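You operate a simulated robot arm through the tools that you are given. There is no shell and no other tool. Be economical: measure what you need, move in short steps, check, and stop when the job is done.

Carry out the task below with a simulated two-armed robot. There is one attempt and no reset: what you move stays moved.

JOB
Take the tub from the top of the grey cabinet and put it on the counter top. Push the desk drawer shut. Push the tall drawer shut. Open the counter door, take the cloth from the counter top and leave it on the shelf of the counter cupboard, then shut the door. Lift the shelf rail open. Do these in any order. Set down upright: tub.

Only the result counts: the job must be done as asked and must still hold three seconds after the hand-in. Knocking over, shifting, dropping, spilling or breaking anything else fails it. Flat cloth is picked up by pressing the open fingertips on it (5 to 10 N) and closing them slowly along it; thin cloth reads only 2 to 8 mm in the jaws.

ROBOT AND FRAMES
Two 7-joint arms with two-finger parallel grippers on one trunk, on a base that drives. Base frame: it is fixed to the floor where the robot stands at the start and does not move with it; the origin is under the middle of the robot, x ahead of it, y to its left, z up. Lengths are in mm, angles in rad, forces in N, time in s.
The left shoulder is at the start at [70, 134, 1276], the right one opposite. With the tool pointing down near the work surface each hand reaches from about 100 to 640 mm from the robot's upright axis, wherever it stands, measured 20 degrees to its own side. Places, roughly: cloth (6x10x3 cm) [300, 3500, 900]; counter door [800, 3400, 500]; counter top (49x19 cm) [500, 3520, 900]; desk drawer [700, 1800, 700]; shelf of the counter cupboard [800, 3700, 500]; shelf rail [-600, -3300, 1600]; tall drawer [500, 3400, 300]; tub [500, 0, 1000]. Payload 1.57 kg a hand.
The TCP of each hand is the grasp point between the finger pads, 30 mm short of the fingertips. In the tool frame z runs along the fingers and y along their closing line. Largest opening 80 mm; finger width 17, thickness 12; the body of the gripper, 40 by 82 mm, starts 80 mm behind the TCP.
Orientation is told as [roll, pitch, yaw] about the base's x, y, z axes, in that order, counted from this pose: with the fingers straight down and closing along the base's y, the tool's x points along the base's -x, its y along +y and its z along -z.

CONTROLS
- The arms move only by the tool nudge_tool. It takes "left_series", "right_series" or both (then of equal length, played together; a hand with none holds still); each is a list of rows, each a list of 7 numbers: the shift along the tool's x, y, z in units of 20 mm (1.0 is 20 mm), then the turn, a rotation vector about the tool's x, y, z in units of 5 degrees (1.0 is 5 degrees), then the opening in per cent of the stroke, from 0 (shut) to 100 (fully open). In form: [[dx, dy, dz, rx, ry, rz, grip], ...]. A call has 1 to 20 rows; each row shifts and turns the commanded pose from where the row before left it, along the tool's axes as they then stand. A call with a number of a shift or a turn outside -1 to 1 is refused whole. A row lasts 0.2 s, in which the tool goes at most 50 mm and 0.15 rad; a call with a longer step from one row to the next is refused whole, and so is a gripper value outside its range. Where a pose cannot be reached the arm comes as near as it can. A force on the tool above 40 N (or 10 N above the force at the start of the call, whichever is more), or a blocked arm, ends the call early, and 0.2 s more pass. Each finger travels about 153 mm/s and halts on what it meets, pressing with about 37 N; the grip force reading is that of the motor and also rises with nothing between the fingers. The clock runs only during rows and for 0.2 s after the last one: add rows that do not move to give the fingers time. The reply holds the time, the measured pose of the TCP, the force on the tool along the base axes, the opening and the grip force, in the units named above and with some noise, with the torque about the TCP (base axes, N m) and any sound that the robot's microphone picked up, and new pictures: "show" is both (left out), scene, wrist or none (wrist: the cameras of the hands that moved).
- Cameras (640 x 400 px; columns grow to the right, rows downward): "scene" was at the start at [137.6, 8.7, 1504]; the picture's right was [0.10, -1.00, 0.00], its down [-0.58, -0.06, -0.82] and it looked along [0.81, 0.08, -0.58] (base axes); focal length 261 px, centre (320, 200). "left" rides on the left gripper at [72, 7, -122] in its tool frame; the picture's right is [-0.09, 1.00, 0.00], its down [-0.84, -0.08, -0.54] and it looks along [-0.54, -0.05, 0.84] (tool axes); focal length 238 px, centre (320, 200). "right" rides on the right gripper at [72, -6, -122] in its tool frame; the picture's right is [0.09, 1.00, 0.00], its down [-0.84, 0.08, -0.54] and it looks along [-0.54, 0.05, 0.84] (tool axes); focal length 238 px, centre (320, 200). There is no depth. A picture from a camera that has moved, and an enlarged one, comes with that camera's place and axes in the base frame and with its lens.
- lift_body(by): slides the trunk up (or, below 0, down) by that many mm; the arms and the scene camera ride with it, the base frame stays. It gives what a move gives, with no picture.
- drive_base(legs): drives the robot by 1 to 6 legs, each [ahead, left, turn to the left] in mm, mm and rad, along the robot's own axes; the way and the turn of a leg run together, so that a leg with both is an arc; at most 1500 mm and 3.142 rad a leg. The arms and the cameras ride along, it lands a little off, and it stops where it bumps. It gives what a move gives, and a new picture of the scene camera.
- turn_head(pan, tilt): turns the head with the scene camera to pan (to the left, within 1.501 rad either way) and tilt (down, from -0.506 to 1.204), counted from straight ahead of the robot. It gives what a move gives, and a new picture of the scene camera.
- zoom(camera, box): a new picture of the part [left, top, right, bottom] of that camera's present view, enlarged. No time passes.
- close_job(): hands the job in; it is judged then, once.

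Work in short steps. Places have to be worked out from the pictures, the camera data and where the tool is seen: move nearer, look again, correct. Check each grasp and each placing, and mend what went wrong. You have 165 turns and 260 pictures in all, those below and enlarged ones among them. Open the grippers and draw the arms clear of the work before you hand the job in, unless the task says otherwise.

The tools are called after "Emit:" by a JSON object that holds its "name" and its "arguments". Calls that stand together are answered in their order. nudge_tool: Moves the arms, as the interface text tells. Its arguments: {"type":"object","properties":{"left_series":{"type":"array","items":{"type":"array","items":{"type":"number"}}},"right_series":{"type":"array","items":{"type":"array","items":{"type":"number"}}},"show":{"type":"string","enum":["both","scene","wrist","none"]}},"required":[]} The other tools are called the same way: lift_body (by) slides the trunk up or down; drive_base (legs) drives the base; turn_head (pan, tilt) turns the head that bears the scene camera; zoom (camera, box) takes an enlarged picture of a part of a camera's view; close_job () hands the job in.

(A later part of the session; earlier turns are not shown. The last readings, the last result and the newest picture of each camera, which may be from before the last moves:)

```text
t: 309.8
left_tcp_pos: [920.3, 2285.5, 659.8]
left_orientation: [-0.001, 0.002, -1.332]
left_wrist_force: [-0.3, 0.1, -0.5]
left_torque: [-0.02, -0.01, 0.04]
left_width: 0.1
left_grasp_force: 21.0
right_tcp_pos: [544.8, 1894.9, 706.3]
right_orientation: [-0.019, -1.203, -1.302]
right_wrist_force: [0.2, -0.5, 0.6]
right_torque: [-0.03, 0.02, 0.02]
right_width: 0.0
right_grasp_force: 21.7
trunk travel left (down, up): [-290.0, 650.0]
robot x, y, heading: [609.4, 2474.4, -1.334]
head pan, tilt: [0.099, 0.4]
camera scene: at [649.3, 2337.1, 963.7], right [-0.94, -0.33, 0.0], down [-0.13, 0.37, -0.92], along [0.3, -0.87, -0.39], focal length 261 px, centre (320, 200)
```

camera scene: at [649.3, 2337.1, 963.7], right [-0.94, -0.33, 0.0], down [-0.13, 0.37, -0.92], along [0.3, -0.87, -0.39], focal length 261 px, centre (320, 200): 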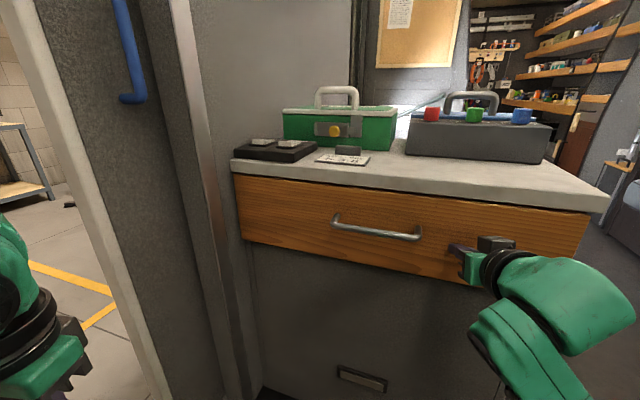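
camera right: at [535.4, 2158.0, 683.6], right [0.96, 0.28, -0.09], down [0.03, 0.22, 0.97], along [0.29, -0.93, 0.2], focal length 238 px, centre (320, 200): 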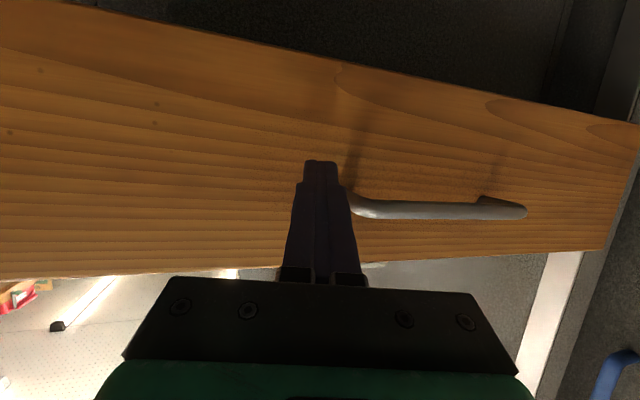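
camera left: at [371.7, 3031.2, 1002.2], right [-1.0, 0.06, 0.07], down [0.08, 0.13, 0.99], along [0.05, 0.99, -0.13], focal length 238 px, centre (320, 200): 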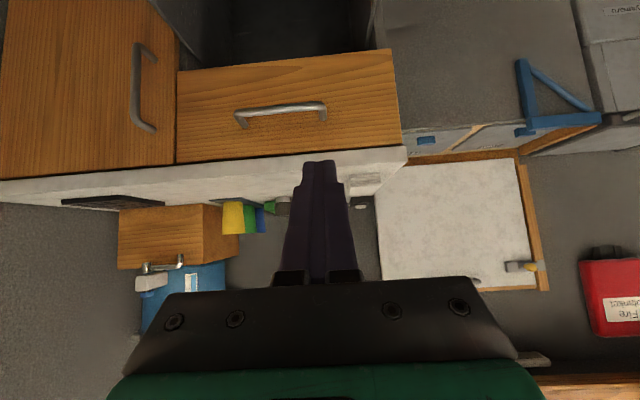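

Almost closed; I keep pushing until it stops.

Emit:
{"name": "drive_base", "arguments": {"legs": [[70, -16, 0]]}}

Emit:
{"name": "zoom", "arguments": {"camera": "scene", "box": [200, 120, 620, 380]}}

```text
t: 310.6
left_tcp_pos: [920.0, 2280.0, 661.2]
left_orientation: [-0.005, -0.003, -1.333]
left_wrist_force: [0.1, 0.3, -0.5]
left_torque: [-0.01, 0.0, 0.03]
left_width: 0.0
left_grasp_force: 21.2
right_tcp_pos: [544.2, 1893.9, 707.1]
right_orientation: [-0.021, -1.204, -1.297]
right_wrist_force: [-2.2, 19.5, 2.0]
right_torque: [0.0, -0.02, -0.08]
right_width: 0.1
right_grasp_force: 21.2
trunk travel left (down, up): [-290.0, 650.0]
robot x, y, heading: [607.9, 2467.5, -1.334]
head pan, tilt: [0.099, 0.4]
stopped in leg 1: the force on the tool passed its limit (the readings are from after the stop); the commanded pose is now the measured one
camera scene: at [648.9, 2332.9, 964.3], right [-0.94, -0.33, 0.0], down [-0.13, 0.36, -0.92], along [0.3, -0.87, -0.39], focal length 261 px, centre (320, 200)
```

scene: 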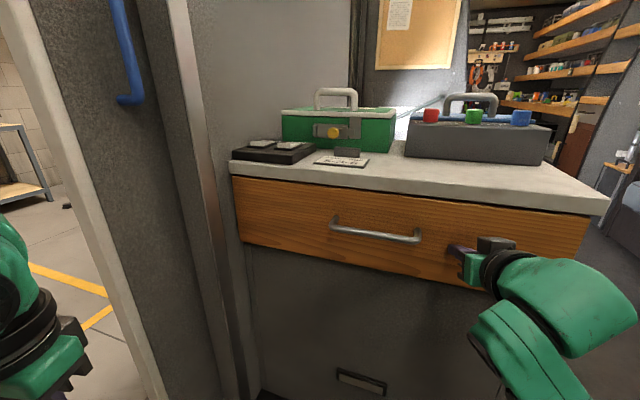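

```text
1.52 times, centred on (410, 250) of scene
camera zoom: at [648.9, 2332.9, 964.3], right [-0.94, -0.33, 0.0], down [-0.13, 0.36, -0.92], along [0.3, -0.87, -0.39], focal length 398 px, centre (183, 124)
```

zoom: 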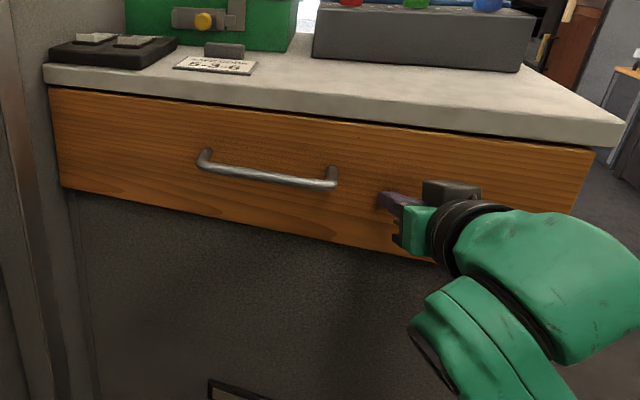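

The desk drawer is flush and against its stop. I back off and fold both arms into a compact pose for the long drive to the shelf rail.

Emit:
{"name": "drive_base", "arguments": {"legs": [[-230, 0, 0]]}}

Emit:
{"name": "nudge_tool", "arguments": {"right_series": [[0, 0, 0, 0, 1, 0, 0], [0, 0, 0, 0, 1, 0, 0], [0, 0, 0, 0, 1, 0, 0], [0, 0, 0, 0, 1, 0, 0], [0, 0, 0, 0, 1, 0, 0], [0, 0, 0, 0, 1, 0, 0], [0, 0, 0, 0, 1, 0, 0], [0, 0, 0, 0, 1, 0, 0], [0, 0, 0, 0, 1, 0, 0], [0, 0, 0, 0, 1, 0, 0], [0, 0, 0, 0, 1, 0, 0], [0, 0, 0, 0, 1, 0, 0], [0, 0, 0, 0, 1, 0, 0], [0, 0, 0, 0, 0.8, 0, 0]], "left_series": [[-0.47, -0.25, -0.54, 0, 0, 0, 0], [-0.47, -0.25, -0.54, 0, 0, 0, 0], [-0.47, -0.25, -0.54, 0, 0, 0, 0], [-0.47, -0.25, -0.54, 0, 0, 0, 0], [-0.47, -0.25, -0.54, 0, 0, 0, 0], [-0.47, -0.25, -0.54, 0, 0, 0, 0], [-0.47, -0.25, -0.54, 0, 0, 0, 0], [-0.47, -0.25, -0.54, 0, 0, 0, 0], [-0.47, -0.25, -0.54, 0, 0, 0, 0], [-0.47, -0.25, -0.54, 0, 0, 0, 0], [-0.47, -0.25, -0.54, 0, 0, 0, 0], [-0.47, -0.25, -0.54, 0, 0, 0, 0], [-0.47, -0.25, -0.54, 0, 0, 0, 0], [-0.47, -0.25, -0.54, 0, 0, 0, 0]], "show": "none"}}

Emit:
{"name": "nudge_tool", "arguments": {"right_series": [[0.9, 0.5, -0.3, 0, 0, 0, 0], [0.9, 0.5, -0.3, 0, 0, 0, 0], [0.9, 0.5, -0.3, 0, 0, 0, 0], [0.9, 0.5, -0.3, 0, 0, 0, 0], [0.9, 0.5, -0.3, 0, 0, 0, 0], [0.9, 0.5, -0.3, 0, 0, 0, 0], [0.9, 0.5, -0.3, 0, 0, 0, 0], [0.9, 0.5, -0.3, 0, 0, 0, 0], [0.9, 0.5, -0.3, 0, 0, 0, 0]], "show": "scene"}}

```text
t: 312.3
left_tcp_pos: [867.0, 2499.7, 660.3]
left_orientation: [-0.002, -0.001, -1.334]
left_wrist_force: [0.5, 0.3, -0.3]
left_torque: [-0.02, -0.01, -0.02]
left_width: 0.0
left_grasp_force: 21.3
right_tcp_pos: [491.6, 2112.8, 706.3]
right_orientation: [-0.018, -1.2, -1.299]
right_wrist_force: [0.0, 0.4, 0.9]
right_torque: [0.0, 0.0, -0.01]
right_width: 0.2
right_grasp_force: 20.9
trunk travel left (down, up): [-290.0, 650.0]
robot x, y, heading: [553.0, 2683.5, -1.334]
head pan, tilt: [0.099, 0.4]
camera scene: at [596.0, 2552.2, 963.8], right [-0.94, -0.33, 0.0], down [-0.13, 0.37, -0.92], along [0.3, -0.87, -0.39], focal length 261 px, centre (320, 200)
```

scene: 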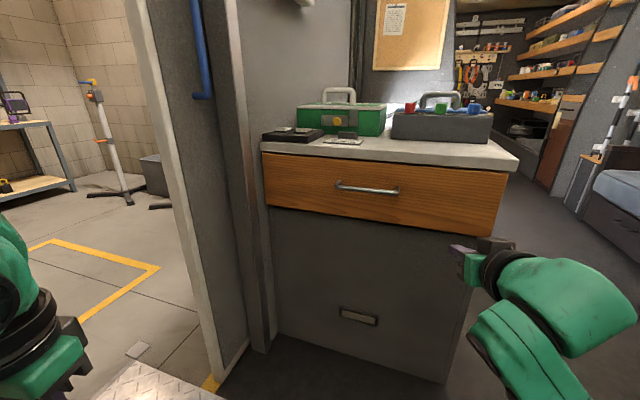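

```text
t: 315.3
left_tcp_pos: [831.3, 2355.2, 812.3]
left_orientation: [-0.001, 0.001, -1.331]
left_wrist_force: [-0.5, 0.5, -0.2]
left_torque: [0.0, 0.0, -0.01]
left_width: 0.0
left_grasp_force: 21.1
right_tcp_pos: [490.8, 2112.4, 704.8]
right_orientation: [-0.007, 0.007, -1.318]
right_wrist_force: [0.4, 0.1, -0.1]
right_torque: [-0.01, -0.03, -0.05]
right_width: 0.0
right_grasp_force: 21.3
trunk travel left (down, up): [-290.0, 650.0]
robot x, y, heading: [553.0, 2687.8, -1.338]
head pan, tilt: [0.099, 0.4]
```

```text
t: 317.3
left_tcp_pos: [831.6, 2355.9, 810.9]
left_orientation: [-0.001, 0.004, -1.331]
left_wrist_force: [0.5, 0.1, -0.1]
left_torque: [0.0, 0.03, 0.0]
left_width: 0.1
left_grasp_force: 20.9
right_tcp_pos: [538.9, 2292.1, 759.2]
right_orientation: [-0.007, 0.004, -1.319]
right_wrist_force: [0.6, 0.4, -0.1]
right_torque: [0.0, -0.04, -0.02]
right_width: 0.0
right_grasp_force: 20.8
trunk travel left (down, up): [-290.0, 650.0]
robot x, y, heading: [553.2, 2686.0, -1.334]
head pan, tilt: [0.099, 0.4]
camera scene: at [596.2, 2552.0, 963.8], right [-0.94, -0.33, 0.0], down [-0.13, 0.37, -0.92], along [0.3, -0.87, -0.39], focal length 261 px, centre (320, 200)
```

scene: 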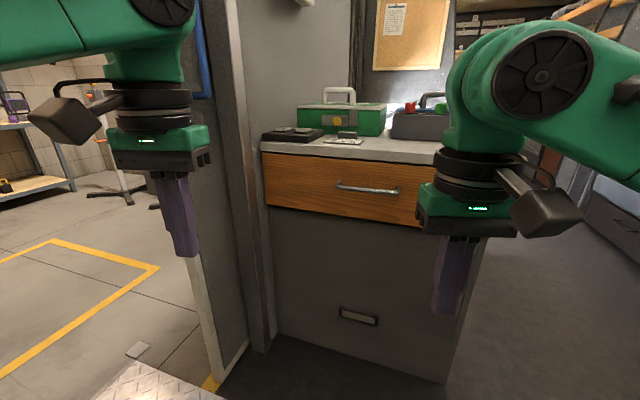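

Compact pose reached. I raise the trunk and drive along the aisle towards −y in two stretches.

Emit:
{"name": "lift_body", "arguments": {"by": 400}}

Emit:
{"name": "drive_base", "arguments": {"legs": [[0, 805, 0], [0, 0, 0]]}}

```text
t: 321.1
left_tcp_pos: [830.7, 2355.9, 1211.7]
left_orientation: [-0.001, 0.003, -1.332]
left_wrist_force: [0.0, -0.1, 0.5]
left_torque: [0.0, 0.01, 0.01]
left_width: 0.2
left_grasp_force: 21.2
right_tcp_pos: [540.0, 2292.8, 1159.3]
right_orientation: [-0.007, 0.008, -1.316]
right_wrist_force: [-0.6, 0.0, 0.7]
right_torque: [-0.02, 0.02, -0.01]
right_width: 0.0
right_grasp_force: 21.4
trunk travel left (down, up): [-690.0, 250.0]
robot x, y, heading: [555.5, 2685.5, -1.335]
head pan, tilt: [0.099, 0.4]
```

```text
t: 325.8
left_tcp_pos: [1621.0, 2543.0, 1213.3]
left_orientation: [-0.003, -0.001, -1.272]
left_wrist_force: [2.8, 2.9, -3.3]
left_torque: [-0.35, 0.18, -0.01]
left_width: 0.0
left_grasp_force: 21.0
right_tcp_pos: [1332.0, 2463.7, 1161.5]
right_orientation: [-0.009, 0.005, -1.255]
right_wrist_force: [2.5, -0.1, 0.3]
right_torque: [-0.02, 0.25, 0.01]
right_width: 0.0
right_grasp_force: 21.1
trunk travel left (down, up): [-690.0, 250.0]
robot x, y, heading: [1319.9, 2858.2, -1.279]
head pan, tilt: [0.099, 0.4]
camera scene: at [1375.1, 2724.4, 1371.0], right [-0.92, -0.39, 0.0], down [-0.15, 0.36, -0.92], along [0.35, -0.85, -0.39], focal length 261 px, centre (320, 200)
```

scene: 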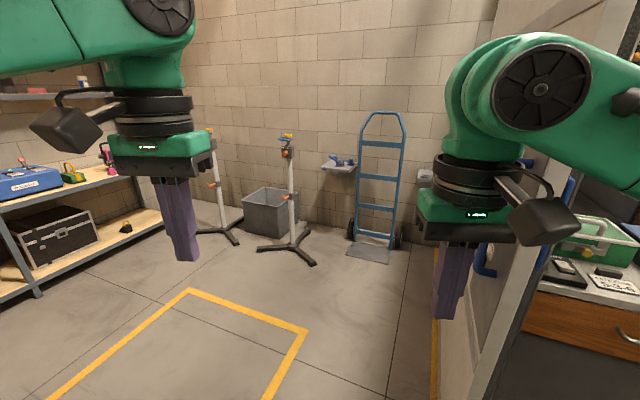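

I used the wrong sign and drove out through the doorway; nothing was bumped. I go back along the same line, then on to the aisle.

Emit:
{"name": "drive_base", "arguments": {"legs": [[0, 0, -0.056], [-8, -788, 0]]}}

```text
t: 330.5
left_tcp_pos: [838.8, 2347.1, 1205.8]
left_orientation: [-0.002, -0.001, -1.315]
left_wrist_force: [0.0, 0.6, 0.0]
left_torque: [-0.01, 0.01, 0.01]
left_width: 0.0
left_grasp_force: 21.6
right_tcp_pos: [549.1, 2278.9, 1154.1]
right_orientation: [-0.008, 0.001, -1.3]
right_wrist_force: [-0.3, -0.5, -0.5]
right_torque: [-0.01, 0.01, -0.01]
right_width: 0.0
right_grasp_force: 21.9
trunk travel left (down, up): [-690.0, 250.0]
robot x, y, heading: [557.6, 2673.2, -1.323]
head pan, tilt: [0.099, 0.4]
camera scene: at [601.4, 2538.3, 1363.7], right [-0.94, -0.34, 0.0], down [-0.13, 0.37, -0.92], along [0.32, -0.86, -0.39], focal length 261 px, centre (320, 200)
```

scene: 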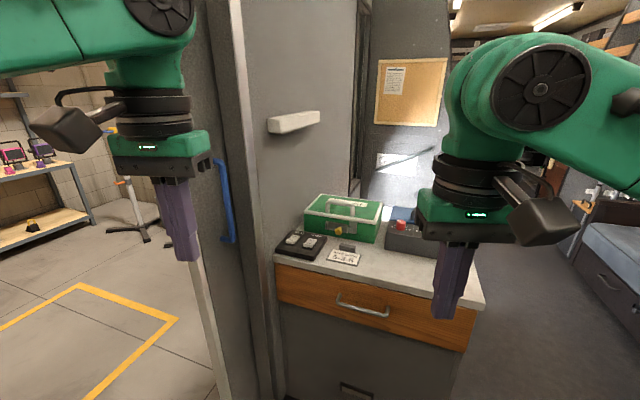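

Back inside. Now right into the aisle, turn to face −y, and drive.

Emit:
{"name": "drive_base", "arguments": {"legs": [[0, -790, 0], [0, 0, -0.248], [1300, 0, 0]]}}

```text
t: 341.8
left_tcp_pos: [-14.3, 784.7, 1205.5]
left_orientation: [-0.003, 0.001, -1.567]
left_wrist_force: [0.2, 0.4, -0.1]
left_torque: [-0.02, 0.0, 0.04]
left_width: 0.2
left_grasp_force: 21.9
right_tcp_pos: [-312.2, 790.4, 1154.0]
right_orientation: [-0.007, 0.004, -1.549]
right_wrist_force: [0.5, -0.1, -0.1]
right_torque: [0.01, -0.01, 0.02]
right_width: 0.0
right_grasp_force: 21.6
trunk travel left (down, up): [-690.0, 250.0]
robot x, y, heading: [-206.8, 1167.4, -1.568]
head pan, tilt: [0.099, 0.4]
camera scene: at [-196.6, 1029.4, 1363.8], right [-0.99, -0.1, 0.0], down [-0.04, 0.39, -0.92], along [0.09, -0.92, -0.39], focal length 261 px, centre (320, 200)
```

scene: 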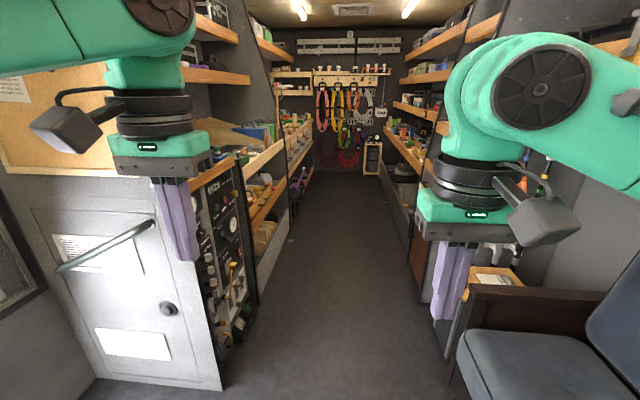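

The aisle is clear ahead. I drive on to y≈−1800.

Emit:
{"name": "drive_base", "arguments": {"legs": [[1450, 0, 0], [1450, 0, 0]]}}

Emit:
{"name": "turn_head", "arguments": {"pan": -0.3, "tilt": 0.1}}

```text
t: 356.0
left_tcp_pos: [24.1, -2160.1, 1205.8]
left_orientation: [-0.003, 0.0, -1.552]
left_wrist_force: [0.7, -0.1, -0.1]
left_torque: [-0.01, 0.04, 0.01]
left_width: 0.4
left_grasp_force: 21.2
right_tcp_pos: [-275.0, -2157.7, 1153.4]
right_orientation: [-0.006, 0.004, -1.536]
right_wrist_force: [0.5, -0.9, 0.0]
right_torque: [0.0, -0.01, 0.0]
right_width: 0.0
right_grasp_force: 21.2
trunk travel left (down, up): [-690.0, 250.0]
robot x, y, heading: [-174.2, -1770.8, -1.556]
head pan, tilt: [0.099, 0.4]
camera scene: at [-163.2, -1918.2, 1363.8], right [-0.99, -0.12, 0.0], down [-0.04, 0.39, -0.92], along [0.11, -0.92, -0.39], focal length 261 px, centre (320, 200)
```

scene: 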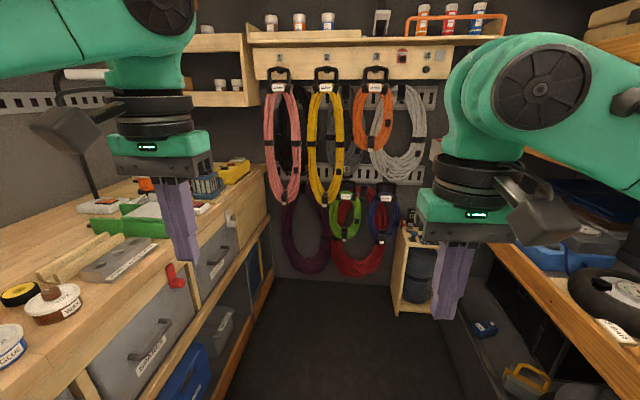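

```text
t: 356.8
left_tcp_pos: [24.0, -2159.5, 1205.0]
left_orientation: [-0.004, -0.001, -1.551]
left_wrist_force: [-0.2, -0.7, -1.0]
left_torque: [0.01, 0.02, 0.01]
left_width: 0.3
left_grasp_force: 21.5
right_tcp_pos: [-276.0, -2158.6, 1153.1]
right_orientation: [-0.007, 0.003, -1.534]
right_wrist_force: [-0.4, 0.6, 0.0]
right_torque: [0.02, -0.01, -0.02]
right_width: 0.1
right_grasp_force: 21.9
trunk travel left (down, up): [-690.0, 250.0]
robot x, y, heading: [-178.1, -1775.0, -1.556]
head pan, tilt: [-0.3, 0.099]
camera scene: at [-199.5, -1914.9, 1391.6], right [-0.96, 0.28, 0.0], down [0.03, 0.1, -0.99], along [-0.28, -0.96, -0.1], focal length 261 px, centre (320, 200)
```

scene: 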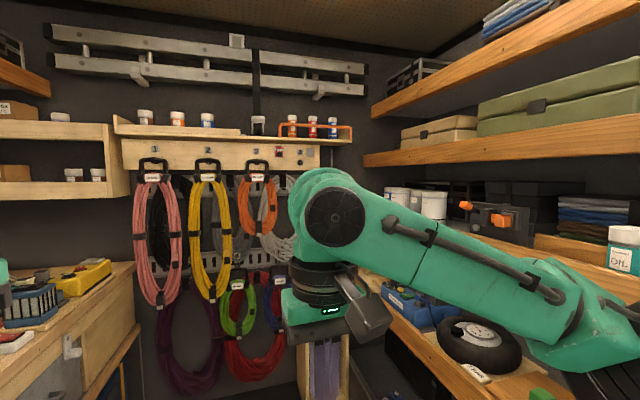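

The orange rail in front of three bottles at about [−577, −3300, 1650] must be the shelf rail. I zoom in on it.

Emit:
{"name": "zoom", "arguments": {"camera": "scene", "box": [230, 90, 390, 190]}}

```text
4.00 times, centred on (310, 140) of scene
camera zoom: at [-199.5, -1914.9, 1391.6], right [-0.96, 0.28, 0.0], down [0.03, 0.1, -0.99], along [-0.28, -0.96, -0.1], focal length 1046 px, centre (360, 440)
```

zoom: 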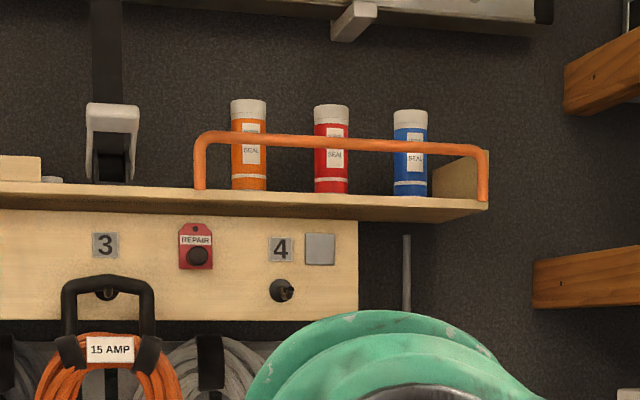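

The rail is an inverted U from x≈−404 to −785, its bar at z≈1640. I move closer for a better look at how it is mounted.

Emit:
{"name": "drive_base", "arguments": {"legs": [[550, -30, -0.015]]}}

Emit:
{"name": "lift_body", "arguments": {"by": 200}}

Emit:
{"name": "turn_head", "arguments": {"pan": -0.45, "tilt": 0.0}}

Emit:
{"name": "zoom", "arguments": {"camera": "scene", "box": [200, 60, 440, 210]}}

```text
t: 360.1
left_tcp_pos: [-9.8, -2725.2, 1205.9]
left_orientation: [-0.002, -0.001, -1.571]
left_wrist_force: [-0.2, 0.1, 0.5]
left_torque: [-0.03, -0.02, -0.02]
left_width: 0.1
left_grasp_force: 21.4
right_tcp_pos: [-306.9, -2717.0, 1154.7]
right_orientation: [-0.006, 0.005, -1.553]
right_wrist_force: [-0.5, 0.6, 0.7]
right_torque: [-0.01, 0.0, -0.02]
right_width: 0.0
right_grasp_force: 21.6
trunk travel left (down, up): [-690.0, 250.0]
robot x, y, heading: [-203.0, -2336.6, -1.575]
head pan, tilt: [-0.3, 0.099]
camera scene: at [-228.0, -2475.0, 1391.8], right [-0.95, 0.3, 0.0], down [0.03, 0.09, -1.0], along [-0.3, -0.95, -0.1], focal length 261 px, centre (320, 200)
```

scene: 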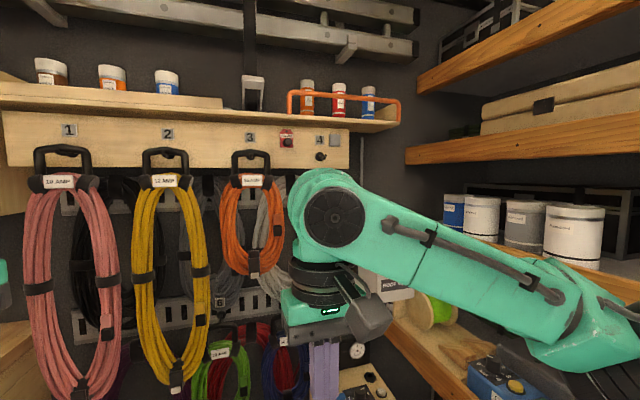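

```text
t: 362.2
left_tcp_pos: [-10.8, -2725.7, 1405.4]
left_orientation: [-0.004, -0.001, -1.57]
left_wrist_force: [-0.6, 0.5, 0.2]
left_torque: [-0.02, -0.02, -0.01]
left_width: 0.0
left_grasp_force: 21.3
right_tcp_pos: [-307.7, -2718.5, 1353.1]
right_orientation: [-0.007, 0.003, -1.554]
right_wrist_force: [0.1, 0.0, -0.5]
right_torque: [0.02, -0.03, -0.02]
right_width: 0.1
right_grasp_force: 21.2
trunk travel left (down, up): [-890.0, 50.0]
robot x, y, heading: [-202.0, -2337.9, -1.575]
head pan, tilt: [-0.3, 0.099]
```

```text
t: 362.9
left_tcp_pos: [-11.0, -2726.2, 1405.6]
left_orientation: [-0.003, 0.002, -1.571]
left_wrist_force: [-0.4, -0.1, -0.4]
left_torque: [0.02, -0.01, 0.03]
left_width: 0.0
left_grasp_force: 21.9
right_tcp_pos: [-309.2, -2719.0, 1353.9]
right_orientation: [-0.008, 0.004, -1.552]
right_wrist_force: [-0.3, -0.6, -0.3]
right_torque: [0.0, 0.01, -0.03]
right_width: 0.1
right_grasp_force: 21.5
trunk travel left (down, up): [-890.0, 50.0]
robot x, y, heading: [-197.3, -2335.3, -1.574]
head pan, tilt: [-0.45, 0.0]
camera scene: at [-240.0, -2469.0, 1600.7], right [-0.9, 0.44, 0.0], down [0.0, 0.0, -1.0], along [-0.44, -0.9, 0.0], focal length 261 px, centre (320, 200)
```

scene: 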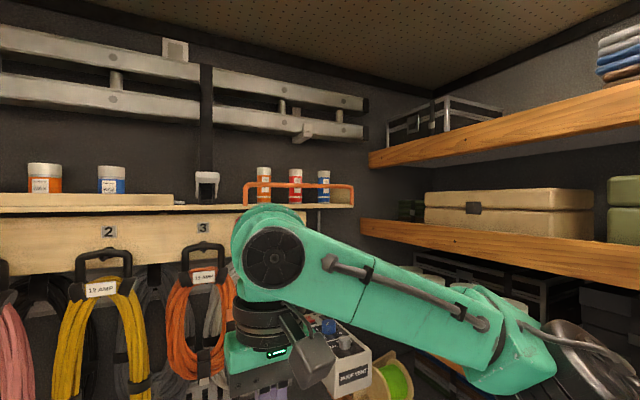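

```text
2.67 times, centred on (320, 135) of scene
camera zoom: at [-240.0, -2469.0, 1600.7], right [-0.9, 0.44, 0.0], down [0.0, 0.0, -1.0], along [-0.44, -0.9, 0.0], focal length 697 px, centre (320, 373)
```

zoom: 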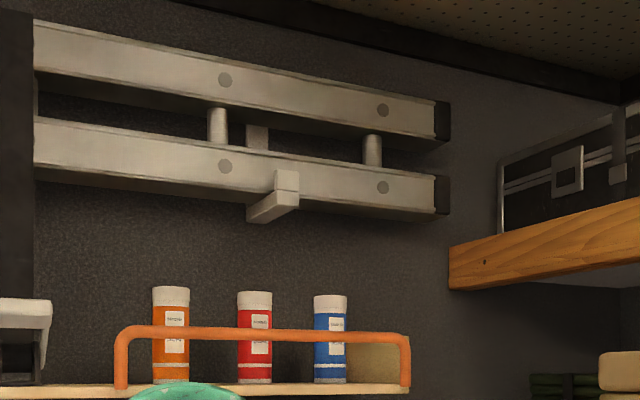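

I tuck the left hand back, and bring the right hand into a forward-pointing pose at rail height, to view the rail with the wrist camera.

Emit:
{"name": "nudge_tool", "arguments": {"left_series": [[0.9, 0.3, 0, 0, 0, 0, 0], [0.9, 0.3, 0, 0, 0, 0, 0], [0.9, 0.3, 0, 0, 0, 0, 0], [0.9, 0.3, 0, 0, 0, 0, 0], [0.9, 0.3, 0, 0, 0, 0, 0], [0.9, 0.3, 0, 0, 0, 0, 0], [0.9, 0.3, 0, 0, 0, 0, 0], [0.9, 0.3, 0, 0, 0, 0, 0], [0.9, 0.3, 0, 0, 0, 0, 0], [0, 0, 0, 0, 0, 0, 0], [0, 0, 0, 0, 0, 0, 0], [0, 0, 0, 0, 0, 0, 0], [0, 0, 0, 0, 0, 0, 0], [0, 0, 0, 0, 0, 0, 0]], "right_series": [[-0.7, -0.5, -0.5, 0, 0, 0, 0], [-0.7, -0.5, -0.5, 0, 0, 0, 0], [-0.7, -0.5, -0.5, 0, 0, 0, 0], [-0.7, -0.5, -0.5, 0, 0, 0, 0], [-0.7, -0.5, -0.5, 0, 0, 0, 0], [-0.7, -0.5, -0.5, 0, 0, 0, 0], [-0.7, -0.5, -0.5, 0, 0, 0, 0], [-0.7, -0.5, -0.5, 0, -1, 0, 0], [-0.7, -0.5, -0.5, 0, -1, 0, 0], [-0.7, -0.5, -0.5, 0, -1, 0, 0], [0, 0, 0, 0, -1, 0, 0], [0, 0, 0, 0, -1, 0, 0], [0, 0, 0, 0, -1, 0, 0], [0, 0, 0, 0, -1, 0, 0]], "show": "none"}}

Emit:
{"name": "nudge_tool", "arguments": {"right_series": [[0, 0, 0, 0, -1, 0, 0], [0, 0, 0, 0, -1, 0, 0], [0, 0, 0, 0, -1, 0, 0], [0, 0, 0, 0, -1, 0, 0], [0, 0, 0, 0, -1, 0, 0], [0, 0, 0, 0, -1, 0, 0], [0, 0, 0, 0, -1, 0, 0], [0, 0, 0, 0, -1, 0, 0]], "show": "both"}}

```text
t: 365.9
left_tcp_pos: [44.1, -2563.7, 1404.9]
left_orientation: [-0.002, -0.002, -1.572]
left_wrist_force: [-0.5, 0.1, 0.1]
left_torque: [-0.03, -0.03, 0.04]
left_width: 0.0
left_grasp_force: 21.0
right_tcp_pos: [-405.4, -2859.0, 1457.3]
right_orientation: [-0.007, -0.61, -1.548]
right_wrist_force: [0.0, -0.6, 0.9]
right_torque: [-0.01, -0.02, 0.01]
right_width: 0.0
right_grasp_force: 21.4
trunk travel left (down, up): [-890.0, 50.0]
robot x, y, heading: [-199.3, -2339.0, -1.573]
head pan, tilt: [-0.45, 0.0]
```

```text
t: 367.7
left_tcp_pos: [43.8, -2564.7, 1406.4]
left_orientation: [-0.003, 0.002, -1.572]
left_wrist_force: [0.1, 0.0, -0.6]
left_torque: [0.0, 0.02, -0.02]
left_width: 0.1
left_grasp_force: 21.4
right_tcp_pos: [-405.9, -2856.0, 1457.7]
right_orientation: [-0.025, -1.307, -1.529]
right_wrist_force: [0.0, -0.3, -0.1]
right_torque: [0.02, 0.01, -0.02]
right_width: 0.0
right_grasp_force: 20.8
trunk travel left (down, up): [-890.0, 50.0]
robot x, y, heading: [-199.3, -2337.8, -1.572]
head pan, tilt: [-0.45, 0.0]
camera scene: at [-240.5, -2468.8, 1600.7], right [-0.9, 0.44, 0.0], down [0.0, 0.0, -1.0], along [-0.44, -0.9, 0.0], focal length 261 px, centre (320, 200)
camera right: at [-415.0, -2720.9, 1421.2], right [0.99, 0.04, -0.1], down [0.08, 0.31, 0.95], along [0.07, -0.95, 0.3], focal length 238 px, centre (320, 200)
```

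scene: 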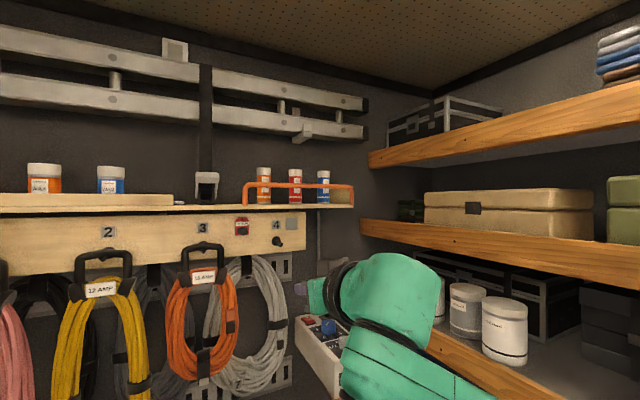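
right: 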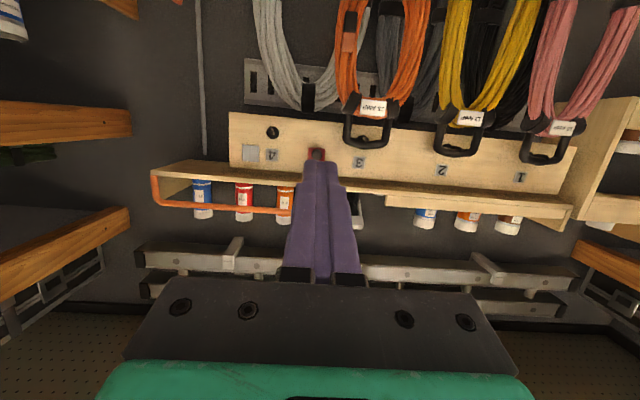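

The rail's bar runs from about [−389] to [−773] at y≈−3295, z≈1648, with bottles behind at x≈−454, −568, −678. I raise the hand and drive so the closed fingers face the gap at x≈−511.

Emit:
{"name": "nudge_tool", "arguments": {"right_series": [[-0.9, 0, -0.243, 0, 0, 0, 0], [-0.9, 0, -0.243, 0, 0, 0, 0], [-0.9, 0, -0.243, 0, 0, 0, 0], [-0.9, 0, -0.243, 0, 0, 0, 0], [-0.9, 0, -0.243, 0, 0, 0, 0], [-0.9, 0, -0.243, 0, 0, 0, 0]], "show": "none"}}

Emit:
{"name": "drive_base", "arguments": {"legs": [[300, -106, 0]]}}

Emit:
{"name": "nudge_tool", "arguments": {"right_series": [[0, 0, 0, 0, 0, 0, 0]], "show": "wrist"}}

```text
t: 369.1
left_tcp_pos: [44.7, -2562.7, 1406.4]
left_orientation: [-0.003, 0.0, -1.571]
left_wrist_force: [0.8, 0.2, 0.2]
left_torque: [-0.01, 0.03, -0.01]
left_width: 0.0
left_grasp_force: 21.1
right_tcp_pos: [-404.7, -2857.4, 1569.1]
right_orientation: [-0.032, -1.306, -1.527]
right_wrist_force: [0.0, 0.5, 1.1]
right_torque: [0.02, 0.01, 0.0]
right_width: 0.0
right_grasp_force: 21.6
trunk travel left (down, up): [-890.0, 50.0]
robot x, y, heading: [-197.8, -2343.3, -1.573]
head pan, tilt: [-0.45, 0.0]
```

```text
t: 371.2
left_tcp_pos: [-62.3, -2851.9, 1405.7]
left_orientation: [-0.002, 0.0, -1.569]
left_wrist_force: [-0.2, 0.3, -0.2]
left_torque: [-0.01, -0.02, 0.02]
left_width: 0.0
left_grasp_force: 21.2
right_tcp_pos: [-509.4, -3147.3, 1571.1]
right_orientation: [-0.03, -1.307, -1.523]
right_wrist_force: [-0.1, 0.5, -0.5]
right_torque: [0.0, 0.03, -0.02]
right_width: 0.0
right_grasp_force: 21.3
trunk travel left (down, up): [-890.0, 50.0]
robot x, y, heading: [-304.9, -2629.4, -1.57]
head pan, tilt: [-0.45, 0.0]
camera scene: at [-346.1, -2757.7, 1601.1], right [-0.9, 0.44, 0.0], down [0.0, 0.0, -1.0], along [-0.44, -0.9, 0.0], focal length 261 px, centre (320, 200)
```

scene: 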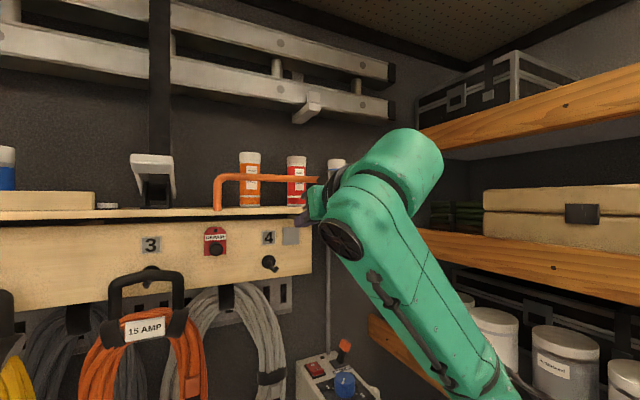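

```text
t: 371.6
left_tcp_pos: [-63.3, -2856.0, 1406.6]
left_orientation: [-0.003, -0.001, -1.57]
left_wrist_force: [0.1, -0.3, 0.1]
left_torque: [0.03, 0.01, 0.0]
left_width: 0.0
left_grasp_force: 21.3
right_tcp_pos: [-511.6, -3152.2, 1569.0]
right_orientation: [-0.026, -1.305, -1.525]
right_wrist_force: [0.1, -0.8, -0.5]
right_torque: [-0.01, -0.02, -0.02]
right_width: 0.0
right_grasp_force: 21.7
trunk travel left (down, up): [-890.0, 50.0]
robot x, y, heading: [-308.4, -2628.9, -1.568]
head pan, tilt: [-0.45, 0.0]
camera right: at [-521.9, -3015.0, 1532.7], right [0.99, 0.04, -0.1], down [0.08, 0.3, 0.95], along [0.07, -0.95, 0.3], focal length 238 px, centre (320, 200)
```

right: 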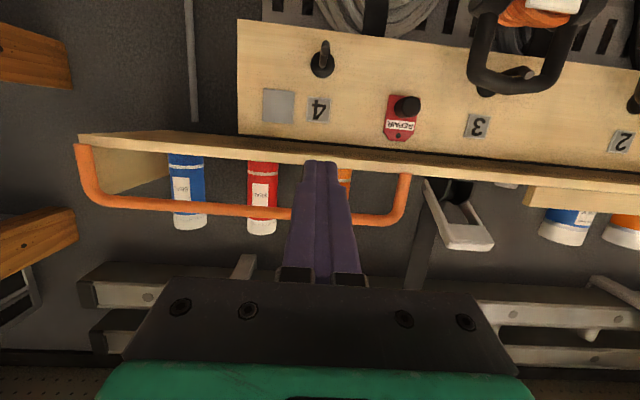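

From below it looks like the right foot is fixed to the shelf's end front, so the rail probably swings up like a gate from its left end. I level the hand and move to x≈−440, z≈1615, to hook under the bar with the fingertips.

Emit:
{"name": "nudge_tool", "arguments": {"right_series": [[0, 0, 0, 0, -1, 0, 0], [0, 0, 0, 0, -1, 0, 0], [0, 0, 0, 0, -1, 0, 0], [-0.575, 0.89, 0, 0, 0, 0, 0], [-0.575, 0.89, 0, 0, 0, 0, 0], [-0.575, 0.89, 0, 0, 0, 0, 0], [-0.575, 0.89, 0, 0, 0, 0, 0], [0, 0, 0, 0, 0, 0, 0]], "show": "both"}}

```text
t: 373.4
left_tcp_pos: [-62.2, -2855.6, 1405.8]
left_orientation: [-0.003, 0.0, -1.569]
left_wrist_force: [0.7, -0.9, -0.7]
left_torque: [-0.03, 0.02, 0.0]
left_width: 0.0
left_grasp_force: 21.4
right_tcp_pos: [-439.9, -3148.5, 1615.1]
right_orientation: [-1.094, -1.562, -0.457]
right_wrist_force: [-0.1, -0.4, 0.0]
right_torque: [0.05, 0.0, 0.0]
right_width: 0.1
right_grasp_force: 21.0
trunk travel left (down, up): [-890.0, 50.0]
robot x, y, heading: [-308.3, -2629.0, -1.575]
head pan, tilt: [-0.45, 0.0]
camera scene: at [-347.3, -2761.2, 1600.7], right [-0.9, 0.44, 0.0], down [0.0, 0.0, -1.0], along [-0.44, -0.9, 0.0], focal length 261 px, centre (320, 200)
camera right: at [-449.7, -3027.1, 1544.1], right [0.99, 0.02, -0.1], down [0.07, 0.54, 0.84], along [0.07, -0.84, 0.54], focal length 238 px, centre (320, 200)
```

scene: 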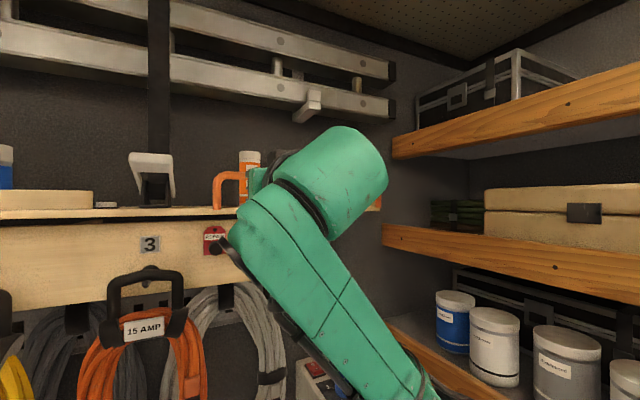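
right: 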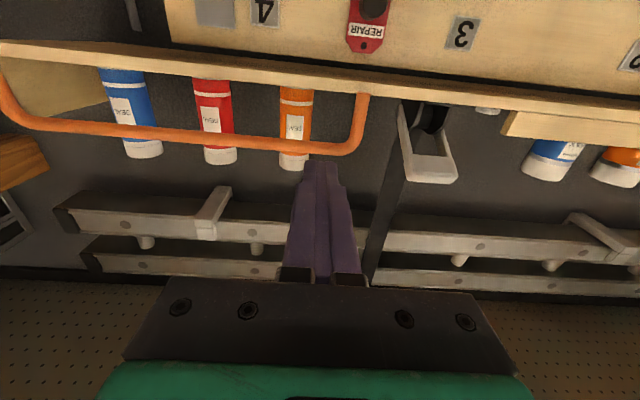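

Fingers level at z 1615, under the bar's height (≈1643). I drive ahead 115 mm and check.

Emit:
{"name": "drive_base", "arguments": {"legs": [[115, 0, 0]]}}

Emit:
{"name": "nudge_tool", "arguments": {"right_series": [[0, 0, 0, 0, 0, 0, 0]], "show": "wrist"}}

```text
t: 374.6
left_tcp_pos: [-62.1, -2963.7, 1406.2]
left_orientation: [-0.004, -0.006, -1.569]
left_wrist_force: [0.0, 1.1, -0.1]
left_torque: [-0.07, -0.04, 0.01]
left_width: 0.0
left_grasp_force: 21.1
right_tcp_pos: [-440.0, -3255.7, 1617.9]
right_orientation: [-1.896, -1.563, 0.347]
right_wrist_force: [-0.6, 0.7, -0.6]
right_torque: [-0.01, -0.02, 0.02]
right_width: 0.0
right_grasp_force: 21.2
trunk travel left (down, up): [-890.0, 50.0]
robot x, y, heading: [-307.5, -2748.8, -1.573]
head pan, tilt: [-0.45, 0.0]
camera scene: at [-347.0, -2867.9, 1601.4], right [-0.9, 0.44, 0.0], down [0.0, -0.01, -1.0], along [-0.44, -0.9, 0.0], focal length 261 px, centre (320, 200)
```

scene: 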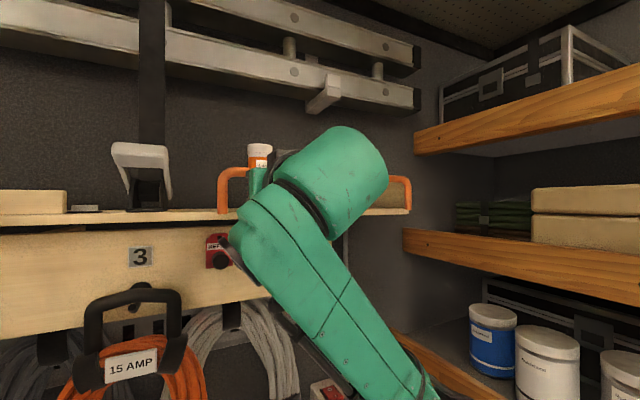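

```text
t: 375.0
left_tcp_pos: [-62.7, -2970.5, 1404.6]
left_orientation: [-0.003, 0.0, -1.57]
left_wrist_force: [0.0, 0.1, -0.6]
left_torque: [-0.01, 0.03, 0.0]
left_width: 0.1
left_grasp_force: 20.7
right_tcp_pos: [-440.8, -3263.7, 1614.8]
right_orientation: [-1.087, -1.565, -0.463]
right_wrist_force: [-0.4, -0.6, 0.5]
right_torque: [0.03, -0.01, 0.04]
right_width: 0.2
right_grasp_force: 21.2
trunk travel left (down, up): [-890.0, 50.0]
robot x, y, heading: [-306.9, -2743.2, -1.569]
head pan, tilt: [-0.45, 0.0]
camera right: at [-450.0, -3142.4, 1543.8], right [0.99, 0.02, -0.1], down [0.07, 0.54, 0.84], along [0.07, -0.84, 0.54], focal length 238 px, centre (320, 200)
```

right: 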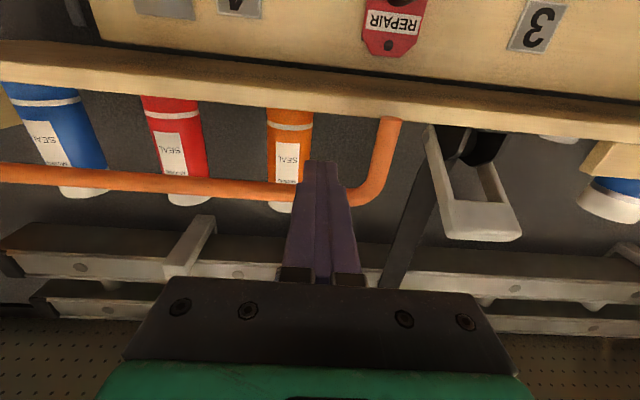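

The bar is just above and ahead of the tips (y≈−3305 to −3315). I shift 8 mm left, advance 30 mm, then raise gently to feel it.

Emit:
{"name": "nudge_tool", "arguments": {"right_series": [[0, 0.4, 0.5, 0, 0, 0, 0], [0, 0, 0.5, 0, 0, 0, 0], [0, 0, 0.5, 0, 0, 0, 0], [0, 0, 0, 0, 0, 0, 0]], "show": "wrist"}}

```text
t: 376.0
left_tcp_pos: [-63.7, -2968.0, 1405.3]
left_orientation: [-0.004, -0.002, -1.569]
left_wrist_force: [-0.2, 0.0, -0.1]
left_torque: [0.01, -0.02, 0.0]
left_width: 0.1
left_grasp_force: 21.5
right_tcp_pos: [-429.8, -3291.1, 1616.3]
right_orientation: [-1.234, -1.564, -0.318]
right_wrist_force: [-0.2, 0.6, -0.4]
right_torque: [0.06, 0.0, -0.02]
right_width: 0.0
right_grasp_force: 21.2
trunk travel left (down, up): [-890.0, 50.0]
robot x, y, heading: [-309.3, -2747.3, -1.567]
head pan, tilt: [-0.45, 0.0]
camera right: at [-440.0, -3171.0, 1545.1], right [0.99, 0.02, -0.1], down [0.07, 0.54, 0.84], along [0.07, -0.84, 0.54], focal length 238 px, centre (320, 200)
```

right: 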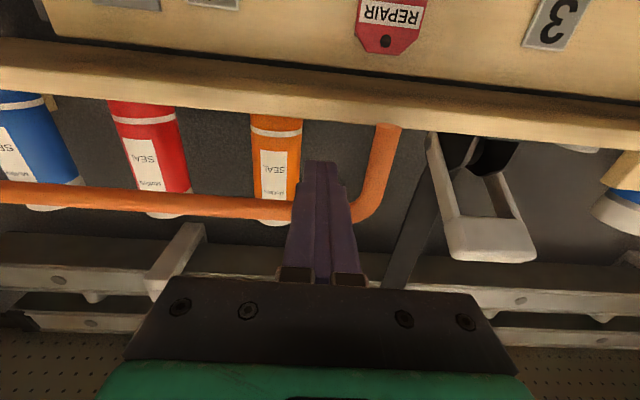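

Tips are about 10 mm past the bar. I go 10 mm further and lift 25 mm in small steps.

Emit:
{"name": "nudge_tool", "arguments": {"right_series": [[0, 0, 0.5, 0, 0, 0, 0], [-0.25, 0, 0, 0, 0, 0, 0], [-0.25, 0, 0, 0, 0, 0, 0], [-0.25, 0, 0, 0, 0, 0, 0], [-0.25, 0, 0, 0, 0, 0, 0], [-0.25, 0, 0, 0, 0, 0, 0], [-0.25, 0, 0, 0, 0, 0, 0], [0, 0, 0, 0, 0, 0, 0]], "show": "both"}}

```text
t: 377.6
left_tcp_pos: [-63.5, -2967.3, 1406.3]
left_orientation: [-0.002, -0.003, -1.571]
left_wrist_force: [-0.7, -0.5, 0.1]
left_torque: [0.02, 0.01, 0.0]
left_width: 0.0
left_grasp_force: 21.5
right_tcp_pos: [-431.1, -3304.5, 1634.0]
right_orientation: [-0.379, -1.545, -1.174]
right_wrist_force: [-1.0, -1.0, -3.3]
right_torque: [-0.34, -0.02, 0.06]
right_width: 0.1
right_grasp_force: 21.7
trunk travel left (down, up): [-890.0, 50.0]
robot x, y, heading: [-309.2, -2748.3, -1.572]
head pan, tilt: [-0.45, 0.0]
stopped in row 7 (right hand): the force on the tool passed its limit (the readings are from after the stop); the commanded pose is now the measured one
camera scene: at [-348.3, -2874.4, 1600.9], right [-0.9, 0.44, 0.0], down [0.0, 0.0, -1.0], along [-0.44, -0.9, 0.0], focal length 261 px, centre (320, 200)
camera right: at [-441.1, -3181.9, 1567.0], right [0.99, 0.02, -0.1], down [0.08, 0.52, 0.85], along [0.07, -0.85, 0.52], focal length 238 px, centre (320, 200)
```

scene: 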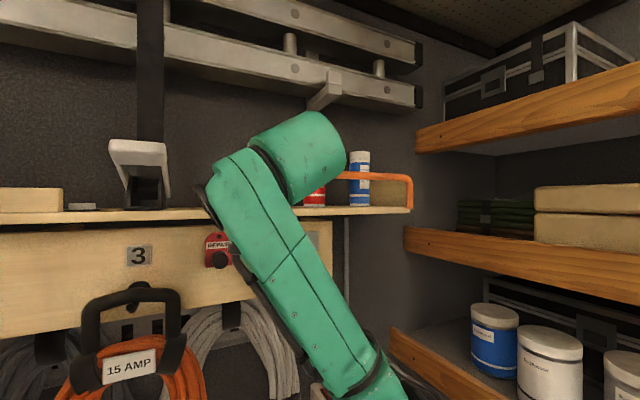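
right: 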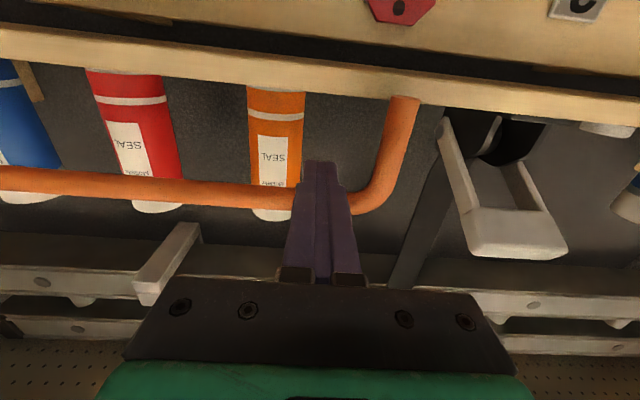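

At x≈−430 the bar is blocked, so the left end seems to be the fixed side, or the leverage there is too short. I back out and try further to the right, between the red and blue bottles (x≈−623), coming in at a slight angle.

Emit:
{"name": "nudge_tool", "arguments": {"right_series": [[0.5, 0, 0, 0, 0, 0, 0], [0.5, 0, 0, 0, -0.3, 0, 0], [0, 0, -0.5, 0, 0, 0, 0], [0, 0, -0.5, 0, 0, 0, 0]], "show": "none"}}

Emit:
{"name": "drive_base", "arguments": {"legs": [[-120, 0, 0], [0, 0, -0.33], [60, 45, 0]]}}

Emit:
{"name": "nudge_tool", "arguments": {"right_series": [[0, 0, 0, 0, 0, 0, 0]], "show": "wrist"}}

```text
t: 378.6
left_tcp_pos: [-60.8, -2969.1, 1405.7]
left_orientation: [-0.003, -0.001, -1.569]
left_wrist_force: [-0.3, -0.1, -0.1]
left_torque: [-0.02, 0.0, -0.01]
left_width: 0.0
left_grasp_force: 21.4
right_tcp_pos: [-429.9, -3285.4, 1614.8]
right_orientation: [-2.061, -1.56, 0.506]
right_wrist_force: [0.2, -0.1, 0.9]
right_torque: [-0.01, -0.01, 0.02]
right_width: 0.0
right_grasp_force: 21.3
trunk travel left (down, up): [-890.0, 50.0]
robot x, y, heading: [-310.6, -2740.8, -1.571]
head pan, tilt: [-0.45, 0.0]
```

```text
t: 381.5
left_tcp_pos: [-131.2, -2978.8, 1408.8]
left_orientation: [0.004, -0.009, -1.906]
left_wrist_force: [-0.9, 0.9, -0.7]
left_torque: [-0.05, -0.01, 0.03]
left_width: 0.1
left_grasp_force: 21.3
right_tcp_pos: [-583.7, -3152.3, 1617.4]
right_orientation: [-2.79, -1.558, 0.901]
right_wrist_force: [0.0, 0.3, 0.1]
right_torque: [0.0, 0.01, 0.07]
right_width: 0.0
right_grasp_force: 21.4
trunk travel left (down, up): [-890.0, 50.0]
robot x, y, heading: [-287.9, -2695.2, -1.912]
head pan, tilt: [-0.45, 0.0]
camera scene: at [-369.7, -2794.3, 1601.5], right [-0.7, 0.71, -0.01], down [0.0, -0.01, -1.0], along [-0.71, -0.7, 0.0], focal length 261 px, centre (320, 200)
```

scene: 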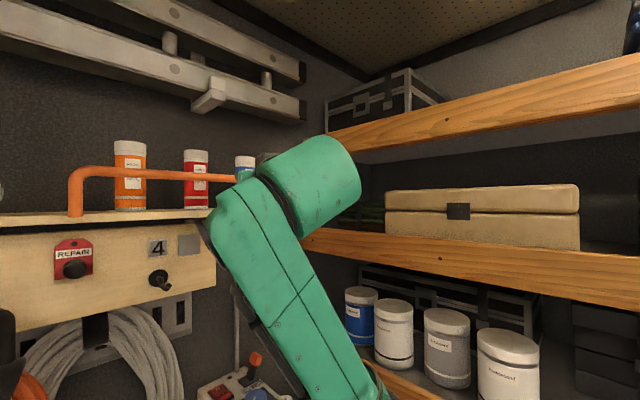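

```text
t: 381.9
left_tcp_pos: [-127.8, -2993.8, 1404.4]
left_orientation: [-0.005, 0.002, -1.904]
left_wrist_force: [0.2, -0.2, 0.2]
left_torque: [-0.01, -0.01, 0.0]
left_width: 0.0
left_grasp_force: 21.1
right_tcp_pos: [-579.2, -3171.0, 1613.8]
right_orientation: [-1.792, -1.56, -0.095]
right_wrist_force: [-0.6, -0.1, -0.9]
right_torque: [0.0, 0.03, -0.01]
right_width: 0.0
right_grasp_force: 21.7
trunk travel left (down, up): [-890.0, 50.0]
robot x, y, heading: [-284.0, -2697.4, -1.906]
head pan, tilt: [-0.45, 0.0]
camera right: at [-549.4, -3052.4, 1542.6], right [0.94, -0.31, -0.1], down [0.25, 0.49, 0.83], along [-0.21, -0.81, 0.54], focal length 238 px, centre (320, 200)
```

right: 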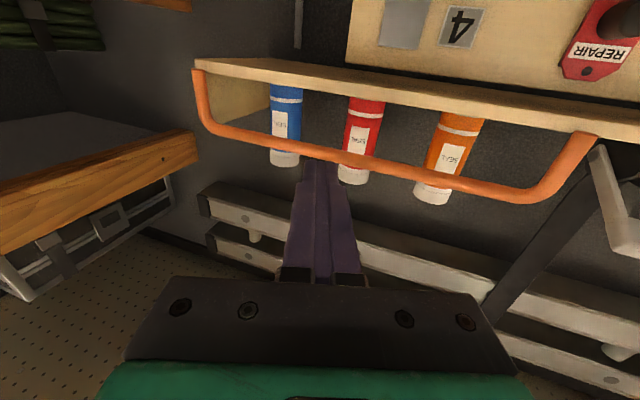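

The fingers now head for the gap between the blue and red bottles. I advance 140 mm under the bar and lift in small steps.

Emit:
{"name": "drive_base", "arguments": {"legs": [[115, 0, 0]]}}

Emit:
{"name": "nudge_tool", "arguments": {"right_series": [[0, 0, 0.5, 0, 0, 0, 0], [0, 0, 0.5, 0, 0, 0, 0], [0, 0, 0, 0, 0, 0, 0]], "show": "wrist"}}

```text
t: 383.1
left_tcp_pos: [-164.0, -3095.3, 1407.8]
left_orientation: [-0.003, -0.006, -1.906]
left_wrist_force: [-0.6, 0.6, 0.0]
left_torque: [-0.03, 0.01, 0.0]
left_width: 0.0
left_grasp_force: 21.6
right_tcp_pos: [-616.9, -3271.4, 1618.1]
right_orientation: [-2.337, -1.556, 0.448]
right_wrist_force: [-0.5, 0.2, 0.7]
right_torque: [0.01, 0.01, -0.01]
right_width: 0.2
right_grasp_force: 21.1
trunk travel left (down, up): [-890.0, 50.0]
robot x, y, heading: [-325.8, -2805.2, -1.907]
head pan, tilt: [-0.45, 0.0]
camera scene: at [-402.5, -2912.8, 1601.3], right [-0.71, 0.71, 0.0], down [0.0, 0.0, -1.0], along [-0.71, -0.71, 0.0], focal length 261 px, centre (320, 200)
```

scene: 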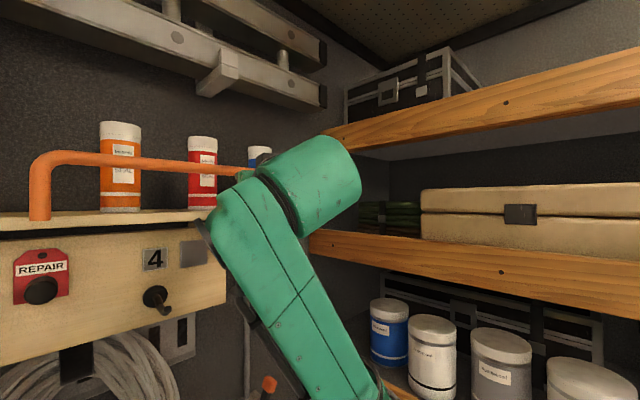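

```text
t: 383.9
left_tcp_pos: [-167.5, -3101.5, 1406.0]
left_orientation: [-0.001, -0.002, -1.906]
left_wrist_force: [0.6, 0.4, 0.4]
left_torque: [0.04, -0.01, 0.0]
left_width: 0.0
left_grasp_force: 20.8
right_tcp_pos: [-626.4, -3295.5, 1614.3]
right_orientation: [-2.051, -1.561, 0.162]
right_wrist_force: [-0.1, -0.3, -0.5]
right_torque: [0.02, 0.03, 0.0]
right_width: 0.0
right_grasp_force: 21.6
trunk travel left (down, up): [-890.0, 50.0]
robot x, y, heading: [-323.6, -2805.9, -1.909]
head pan, tilt: [-0.45, 0.0]
camera right: at [-595.5, -3178.8, 1543.4], right [0.94, -0.31, -0.1], down [0.25, 0.49, 0.83], along [-0.21, -0.81, 0.54], focal length 238 px, centre (320, 200)
```

right: 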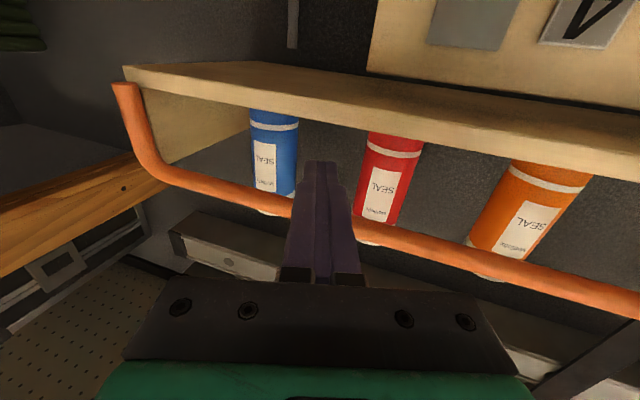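

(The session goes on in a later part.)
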